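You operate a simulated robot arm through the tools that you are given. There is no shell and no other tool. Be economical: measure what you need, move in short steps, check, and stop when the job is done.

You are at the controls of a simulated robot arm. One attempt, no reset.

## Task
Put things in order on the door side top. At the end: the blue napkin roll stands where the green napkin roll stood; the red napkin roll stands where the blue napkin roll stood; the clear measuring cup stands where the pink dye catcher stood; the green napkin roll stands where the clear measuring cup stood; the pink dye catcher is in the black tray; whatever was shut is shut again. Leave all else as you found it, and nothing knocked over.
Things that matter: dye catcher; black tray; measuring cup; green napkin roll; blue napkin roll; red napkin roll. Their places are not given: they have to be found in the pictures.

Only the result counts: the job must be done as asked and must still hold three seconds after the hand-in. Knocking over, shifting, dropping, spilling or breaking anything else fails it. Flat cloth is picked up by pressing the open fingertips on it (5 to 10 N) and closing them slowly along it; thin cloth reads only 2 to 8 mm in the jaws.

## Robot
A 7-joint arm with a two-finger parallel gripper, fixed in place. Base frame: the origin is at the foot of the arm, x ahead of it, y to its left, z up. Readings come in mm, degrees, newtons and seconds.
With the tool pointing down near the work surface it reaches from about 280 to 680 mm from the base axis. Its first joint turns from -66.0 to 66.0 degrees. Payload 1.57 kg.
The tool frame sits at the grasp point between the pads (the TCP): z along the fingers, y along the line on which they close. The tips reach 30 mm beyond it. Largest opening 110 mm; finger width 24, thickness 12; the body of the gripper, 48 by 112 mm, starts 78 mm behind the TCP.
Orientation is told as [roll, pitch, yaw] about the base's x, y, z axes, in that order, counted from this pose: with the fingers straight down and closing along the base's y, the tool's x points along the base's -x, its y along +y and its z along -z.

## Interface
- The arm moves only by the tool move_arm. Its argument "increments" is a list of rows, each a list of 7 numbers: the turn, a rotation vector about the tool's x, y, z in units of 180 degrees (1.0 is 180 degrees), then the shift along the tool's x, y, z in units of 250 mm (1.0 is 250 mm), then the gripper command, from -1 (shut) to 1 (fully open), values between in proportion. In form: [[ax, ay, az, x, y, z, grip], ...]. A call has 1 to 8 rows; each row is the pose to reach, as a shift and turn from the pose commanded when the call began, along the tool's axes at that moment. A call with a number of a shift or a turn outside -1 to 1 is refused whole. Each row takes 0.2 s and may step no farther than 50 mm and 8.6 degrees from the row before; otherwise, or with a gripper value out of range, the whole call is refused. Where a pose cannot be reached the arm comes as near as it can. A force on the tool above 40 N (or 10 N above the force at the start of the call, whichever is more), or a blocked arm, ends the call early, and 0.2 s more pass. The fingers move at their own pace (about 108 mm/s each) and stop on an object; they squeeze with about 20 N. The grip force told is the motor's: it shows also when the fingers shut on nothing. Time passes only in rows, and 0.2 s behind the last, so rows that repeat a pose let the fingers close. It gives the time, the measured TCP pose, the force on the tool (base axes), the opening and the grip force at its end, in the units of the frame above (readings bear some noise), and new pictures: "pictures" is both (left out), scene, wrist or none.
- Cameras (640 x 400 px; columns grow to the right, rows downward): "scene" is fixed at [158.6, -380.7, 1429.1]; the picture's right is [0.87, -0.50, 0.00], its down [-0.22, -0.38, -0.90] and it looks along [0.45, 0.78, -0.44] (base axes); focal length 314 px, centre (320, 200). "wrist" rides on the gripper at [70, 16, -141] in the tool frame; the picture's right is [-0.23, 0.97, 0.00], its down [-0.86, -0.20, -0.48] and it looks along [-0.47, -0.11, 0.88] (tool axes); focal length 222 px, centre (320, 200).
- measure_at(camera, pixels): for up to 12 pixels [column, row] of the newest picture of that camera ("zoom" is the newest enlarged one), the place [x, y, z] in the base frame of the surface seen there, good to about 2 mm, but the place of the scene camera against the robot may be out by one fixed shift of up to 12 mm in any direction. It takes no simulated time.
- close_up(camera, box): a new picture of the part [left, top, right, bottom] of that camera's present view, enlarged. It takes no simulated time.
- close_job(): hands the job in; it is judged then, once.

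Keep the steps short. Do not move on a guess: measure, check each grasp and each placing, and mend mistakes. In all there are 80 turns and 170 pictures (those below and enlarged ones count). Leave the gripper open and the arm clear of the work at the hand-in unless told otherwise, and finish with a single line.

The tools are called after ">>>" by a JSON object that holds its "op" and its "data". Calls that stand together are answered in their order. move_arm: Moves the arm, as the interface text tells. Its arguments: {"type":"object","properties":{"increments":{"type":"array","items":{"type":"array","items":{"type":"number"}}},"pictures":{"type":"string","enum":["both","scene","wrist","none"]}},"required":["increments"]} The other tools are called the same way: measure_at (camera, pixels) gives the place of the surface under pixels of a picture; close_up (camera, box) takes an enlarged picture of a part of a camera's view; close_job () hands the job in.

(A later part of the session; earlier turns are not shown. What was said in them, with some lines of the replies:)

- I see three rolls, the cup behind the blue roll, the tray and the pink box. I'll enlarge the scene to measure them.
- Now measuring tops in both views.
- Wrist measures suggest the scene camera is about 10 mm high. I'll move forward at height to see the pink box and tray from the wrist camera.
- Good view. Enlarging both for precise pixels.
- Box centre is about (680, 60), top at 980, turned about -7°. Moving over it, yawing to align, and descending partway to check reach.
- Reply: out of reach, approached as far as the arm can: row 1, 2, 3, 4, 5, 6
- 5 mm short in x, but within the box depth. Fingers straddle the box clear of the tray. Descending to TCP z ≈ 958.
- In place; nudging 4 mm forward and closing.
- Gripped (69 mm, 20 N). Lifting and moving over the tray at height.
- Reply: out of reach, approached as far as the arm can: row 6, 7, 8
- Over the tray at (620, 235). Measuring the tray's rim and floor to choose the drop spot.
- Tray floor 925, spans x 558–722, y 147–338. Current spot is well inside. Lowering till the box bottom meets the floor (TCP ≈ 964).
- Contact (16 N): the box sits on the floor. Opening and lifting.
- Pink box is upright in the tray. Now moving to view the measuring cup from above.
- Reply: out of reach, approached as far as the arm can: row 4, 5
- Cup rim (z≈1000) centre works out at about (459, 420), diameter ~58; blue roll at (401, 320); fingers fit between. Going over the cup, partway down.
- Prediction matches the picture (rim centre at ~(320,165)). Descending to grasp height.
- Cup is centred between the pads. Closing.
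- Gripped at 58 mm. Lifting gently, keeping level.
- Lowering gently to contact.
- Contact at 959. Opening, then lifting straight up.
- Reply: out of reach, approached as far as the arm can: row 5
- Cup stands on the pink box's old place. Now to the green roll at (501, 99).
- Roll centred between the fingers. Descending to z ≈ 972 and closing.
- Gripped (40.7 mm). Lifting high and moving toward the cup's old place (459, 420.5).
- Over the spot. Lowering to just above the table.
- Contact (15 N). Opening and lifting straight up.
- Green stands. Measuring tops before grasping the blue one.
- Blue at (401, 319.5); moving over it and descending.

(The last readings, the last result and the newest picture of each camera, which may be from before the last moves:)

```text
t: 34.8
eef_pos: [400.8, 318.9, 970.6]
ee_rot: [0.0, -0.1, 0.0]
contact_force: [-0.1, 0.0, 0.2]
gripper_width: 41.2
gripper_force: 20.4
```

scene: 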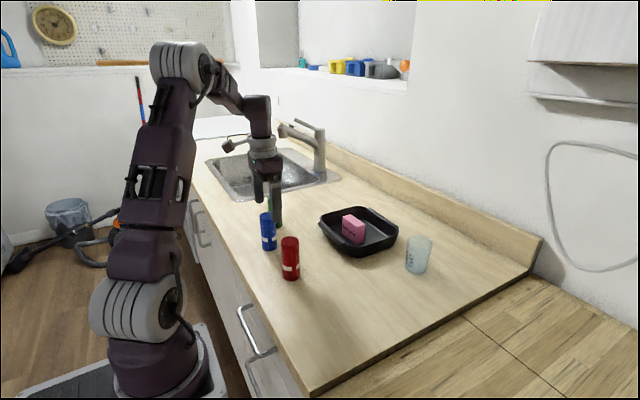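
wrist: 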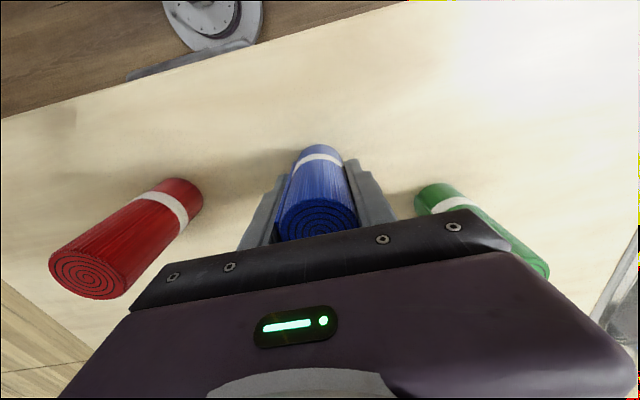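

Gripped (41 mm). Lifting and heading to green's old place (500.5, 99).

>>> {"op": "move_arm", "data": {"increments": [[0, 0, 0, 0, 0, -0.1, -1], [0, 0, 0, 0, 0, -0.24, -1], [0, 0, 0, 0, 0, -0.4, -1], [0, 0, 0, 0, 0, -0.51, -1], [0, 0, 0, -0.07, -0.15, -0.51, -1], [0, 0, 0, -0.14, -0.31, -0.51, -1], [0, 0, 0, -0.21, -0.47, -0.51, -1], [0, 0, 0, -0.28, -0.62, -0.51, -1]], "pictures": "none"}}

>>> {"op": "move_arm", "data": {"increments": [[0, 0, 0, -0.06, -0.13, 0, -1], [0, 0, 0, -0.12, -0.25, 0, -1], [0, 0, 0, -0.12, -0.26, 0, -1]]}}

```text
t: 36.6
eef_pos: [472.8, 162.1, 1101.6]
ee_rot: [0.0, 0.0, 0.2]
contact_force: [0.7, -0.3, -1.9]
gripper_width: 40.8
gripper_force: 19.3
```

```text
t: 37.4
eef_pos: [499.7, 96.6, 1099.0]
ee_rot: [0.0, -0.1, 0.0]
contact_force: [0.0, -0.6, -1.4]
gripper_width: 41.3
gripper_force: 19.5
```

scene: 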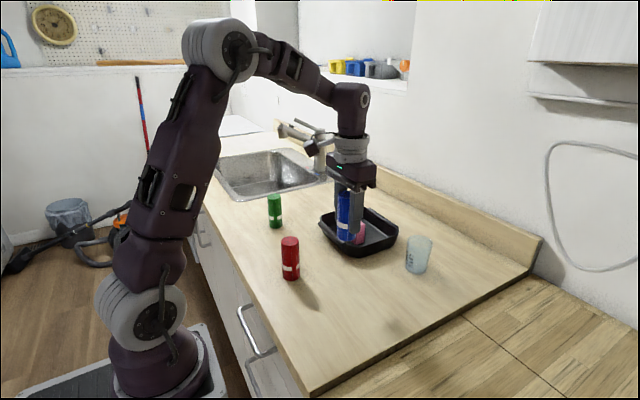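
wrist: 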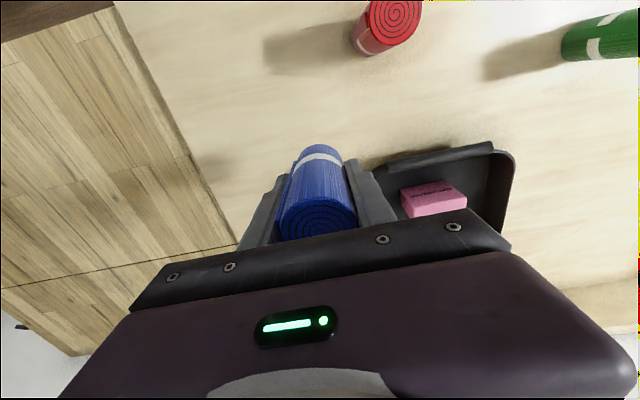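

Lowering to just above the table with a 2 mm y correction, then to contact.

>>> {"op": "move_arm", "data": {"increments": [[0, 0, 0, -0.003, 0.009, 0.14, -1], [0, 0, 0, -0.003, 0.009, 0.3, -1], [0, 0, 0, -0.003, 0.009, 0.43, -1], [0, 0, 0, -0.003, 0.009, 0.485, -1], [0, 0, 0, -0.003, 0.009, 0.485, -1]], "pictures": "none"}}

>>> {"op": "move_arm", "data": {"increments": [[0, 0, 0, 0, 0, 0.01, -1], [0, 0, 0, 0, 0, 0.018, -1], [0, 0, 0, 0, 0, 0.025, -1]], "pictures": "none"}}

```text
t: 38.6
eef_pos: [498.5, 100.2, 975.9]
ee_rot: [0.0, 0.0, 0.1]
contact_force: [0.8, -0.2, -0.9]
gripper_width: 41.1
gripper_force: 20.2
```

```text
t: 39.4
eef_pos: [500.4, 100.2, 971.3]
ee_rot: [0.0, -0.1, 0.0]
contact_force: [-0.7, 0.2, 9.2]
gripper_width: 41.3
gripper_force: 19.7
```

Contact at (500, 100). Releasing, lifting, and heading toward the red roll (400, 183).

>>> {"op": "move_arm", "data": {"increments": [[0, 0, 0, 0, 0, -0.004, 0.0], [0, 0, 0, 0, 0, -0.004, 0.6], [0, 0, 0, 0, 0, -0.004, 0.6], [0, 0, 0, 0.0, 0, -0.12, 0.6], [0, 0, 0, 0.0, 0, -0.28, 0.6], [0, 0, 0, 0.0, 0, -0.42, 0.8], [0, 0, 0, 0.12, 0.1, -0.48, 1], [0, 0, 0, 0.24, 0.2, -0.48, 1]]}}

```text
t: 41.2
eef_pos: [442.0, 152.5, 1092.8]
ee_rot: [0.0, -0.1, 0.0]
contact_force: [0.4, 0.4, 0.0]
gripper_width: 109.9
gripper_force: 0.1
```

scene: 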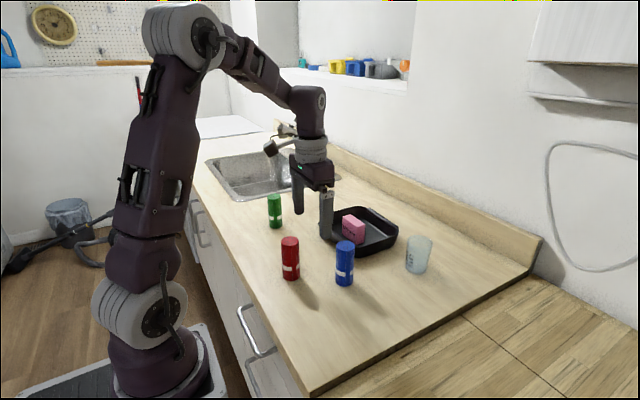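
wrist: 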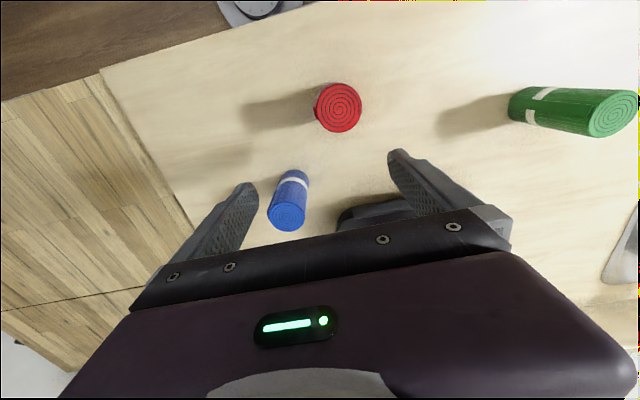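

>>> {"op": "measure_at", "data": {"camera": "wrist", "pixels": [[338, 108], [318, 108], [359, 108], [338, 88], [338, 129], [287, 217]]}}

```text
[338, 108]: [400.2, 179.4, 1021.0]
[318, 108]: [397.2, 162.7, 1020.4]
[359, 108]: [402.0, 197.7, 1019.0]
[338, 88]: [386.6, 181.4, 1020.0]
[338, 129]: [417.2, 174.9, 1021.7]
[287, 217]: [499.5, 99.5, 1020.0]
```

Blue at (499.5, 99.5) – good. Red at (401, 180). Moving over and descending partway.

>>> {"op": "move_arm", "data": {"increments": [[0, 0, 0, 0.1, 0.07, 0, 1], [0, 0, 0, 0.164, 0.11, 0, 1], [0, 0, 0, 0.164, 0.11, 0.06, 1], [0, 0, 0, 0.164, 0.11, 0.12, 1]]}}

```text
t: 42.2
eef_pos: [402.1, 179.5, 1059.6]
ee_rot: [-0.1, 0.0, 0.1]
contact_force: [-1.0, -1.0, 0.3]
gripper_width: 109.9
gripper_force: 0.1
```

scene: 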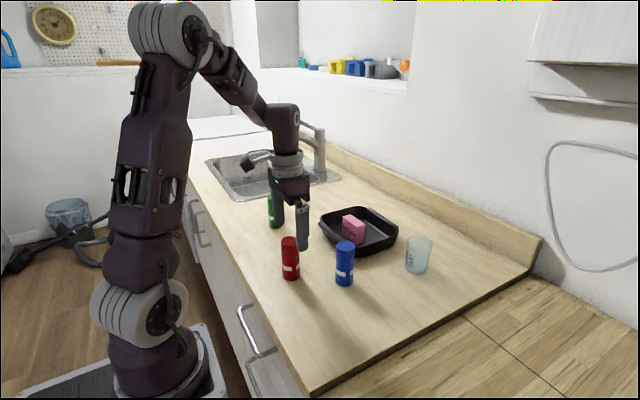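
wrist: 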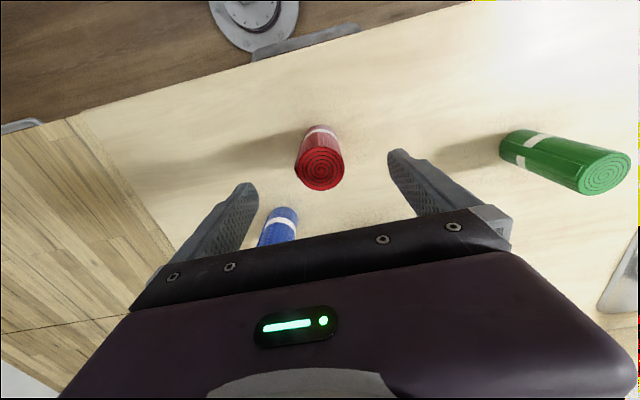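

>>> {"op": "move_arm", "data": {"increments": [[0, 0, 0, 0.004, 0.002, 0.12, 1], [0, 0, 0, 0.004, 0.002, 0.25, 1], [0, 0, 0, 0.004, 0.002, 0.352, 1], [0, 0, 0, 0.004, 0.002, 0.352, 0.2], [0, 0, 0, 0.004, 0.002, 0.352, -0.2], [0, 0, 0, 0.004, 0.002, 0.352, -1], [0, 0, 0, 0.004, 0.002, 0.352, -1]], "pictures": "wrist"}}

```text
t: 43.8
eef_pos: [400.7, 181.3, 972.3]
ee_rot: [0.0, 0.0, 0.0]
contact_force: [0.1, -0.6, 0.0]
gripper_width: 41.1
gripper_force: 19.7
```

wrist: 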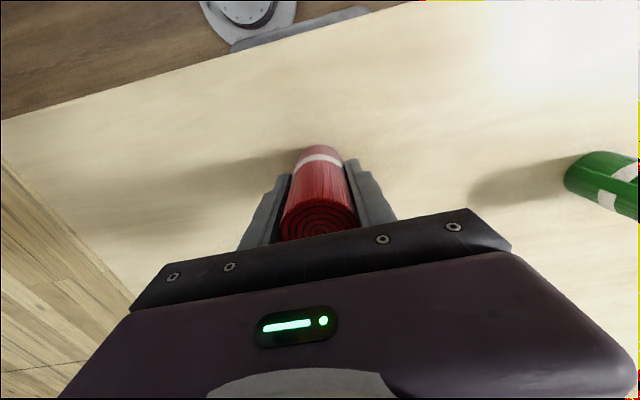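

Gripped. Lifting 60 mm and moving to blue's old place (401, 319.5).

>>> {"op": "move_arm", "data": {"increments": [[0, 0, 0, 0, 0, -0.1, -1], [0, 0, 0, 0, 0, -0.24, -1], [0, 0, 0, 0, 0.14, -0.24, -1], [0, 0, 0, 0, 0.3, -0.24, -1], [0, 0, 0, 0, 0.45, -0.24, -1], [0, 0, 0, 0, 0.554, -0.24, -1], [0, 0, 0, 0, 0.554, -0.12, -1], [0, 0, 0, 0, 0.554, -0.02, -1]]}}

```text
t: 45.6
eef_pos: [399.4, 316.2, 980.6]
ee_rot: [-0.1, 0.1, 0.0]
contact_force: [-0.1, 0.6, -1.4]
gripper_width: 41.3
gripper_force: 19.7
```

scene: 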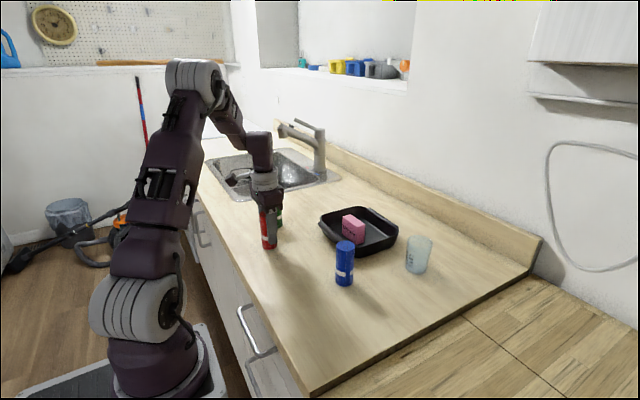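
wrist: 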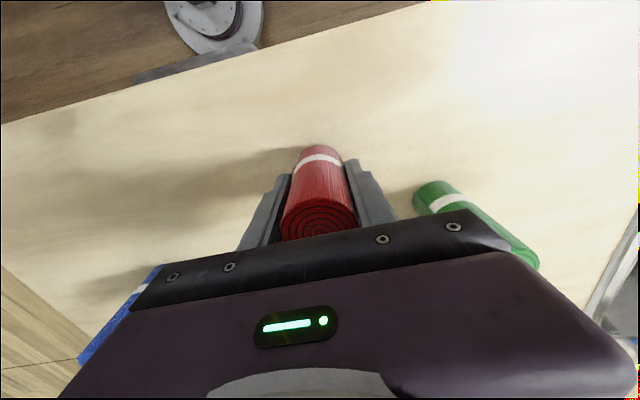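

Correcting 3 mm in y and lowering to contact.

>>> {"op": "move_arm", "data": {"increments": [[0, 0, 0, -0.004, 0.01, 0.016, -1], [0, 0, 0, -0.004, 0.01, 0.026, -1], [0, 0, 0, -0.004, 0.01, 0.034, -1], [0, 0, 0, -0.004, 0.01, 0.04, -1]], "pictures": "none"}}

```text
t: 46.6
eef_pos: [399.8, 321.2, 968.8]
ee_rot: [0.1, 0.0, 0.1]
contact_force: [-1.0, -0.9, 15.8]
gripper_width: 41.3
gripper_force: 20.0
```

Contact. Releasing and lifting clear.

>>> {"op": "move_arm", "data": {"increments": [[0, 0, 0, 0, 0, -0.006, 0.0], [0, 0, 0, 0, 0, -0.006, 0.6], [0, 0, 0, 0, 0, -0.006, 0.6], [0, 0, 0, 0.0, 0, -0.12, 0.6], [0, 0, 0, 0.0, 0, -0.28, 0.6], [0, 0, 0, 0.0, 0, -0.44, 0.8], [0, 0, 0, 0.05, -0.1, -0.58, 1], [0, 0, 0, 0.1, -0.25, -0.7, 1]]}}

>>> {"op": "move_arm", "data": {"increments": [[0, 0, 0, 0, -0.18, -0.04, 1], [0, 0, 0, 0.0, -0.36, -0.08, 1], [0, 0, 0, 0.0, -0.54, -0.1, 1], [0, 0, 0, 0.0, -0.72, -0.1, 1], [0, 0, 0, 0, -0.72, -0.1, 1]]}}

>>> {"op": "close_up", "data": {"camera": "scene", "box": [240, 180, 440, 305]}}

>>> {"op": "measure_at", "data": {"camera": "scene", "pixels": [[268, 216], [274, 198], [345, 245]]}}

```text
t: 48.4
eef_pos: [376.1, 255.3, 1142.7]
ee_rot: [0.0, 0.0, 0.1]
contact_force: [-0.1, -1.1, 1.2]
gripper_width: 110.1
gripper_force: 0.0
```

scene: 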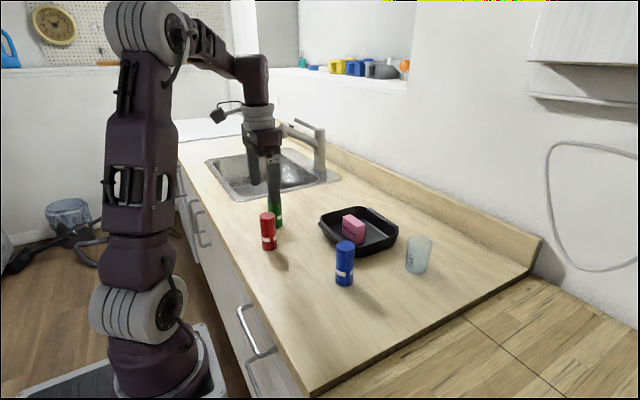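
wrist: 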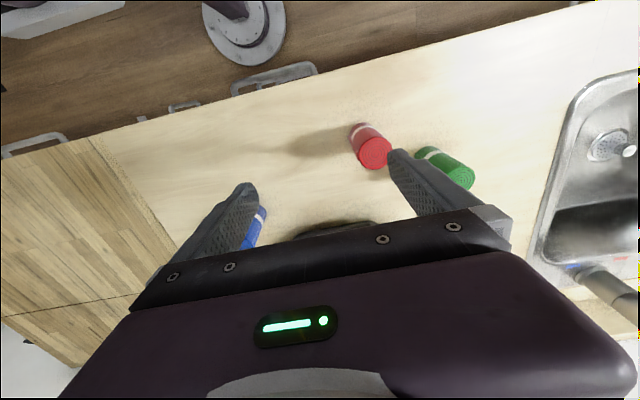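

```text
t: 49.6
eef_pos: [378.3, 78.6, 1167.9]
ee_rot: [0.1, 0.0, -0.1]
contact_force: [0.4, -0.4, -0.6]
gripper_width: 110.4
gripper_force: 0.0
```

scene: 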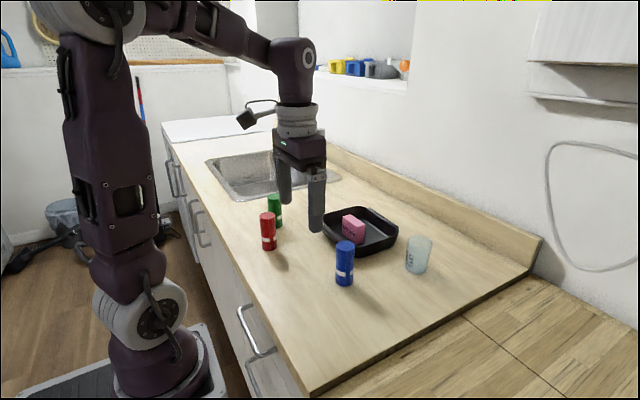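
wrist: 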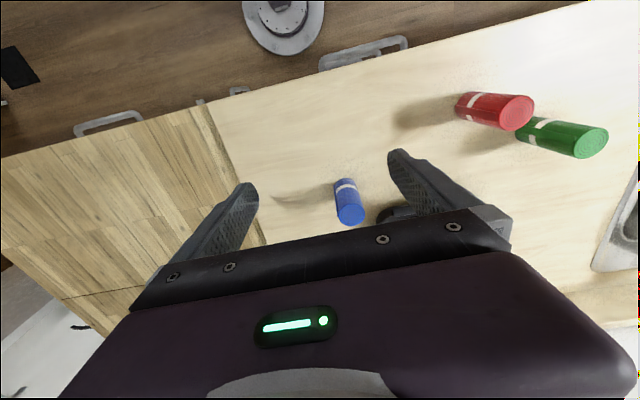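

```text
3.20 times, centred on (340, 242) of scene
```

zoom: 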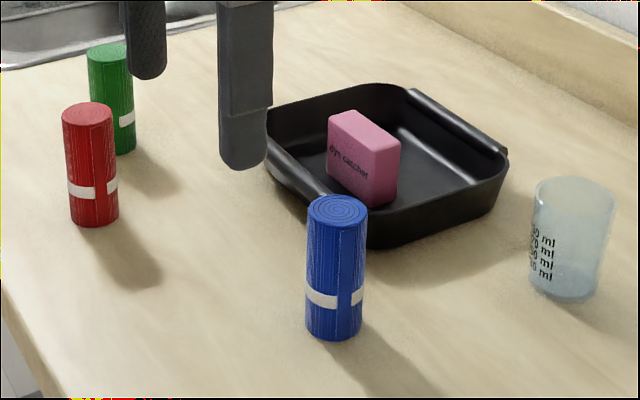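

```text
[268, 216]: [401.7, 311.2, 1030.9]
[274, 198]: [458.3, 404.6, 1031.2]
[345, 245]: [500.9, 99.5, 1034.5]
```

Everything stands in its target place, the tray has not moved, and the gripper is open and clear. Handing in.

>>> {"op": "close_job", "data": {}}

```text
The job is handed in.
```

The dye catcher is in the black tray, the measuring cup and the three napkin rolls stand in their asked-for places, nothing was knocked over, nothing shut was opened, and the job is handed in.
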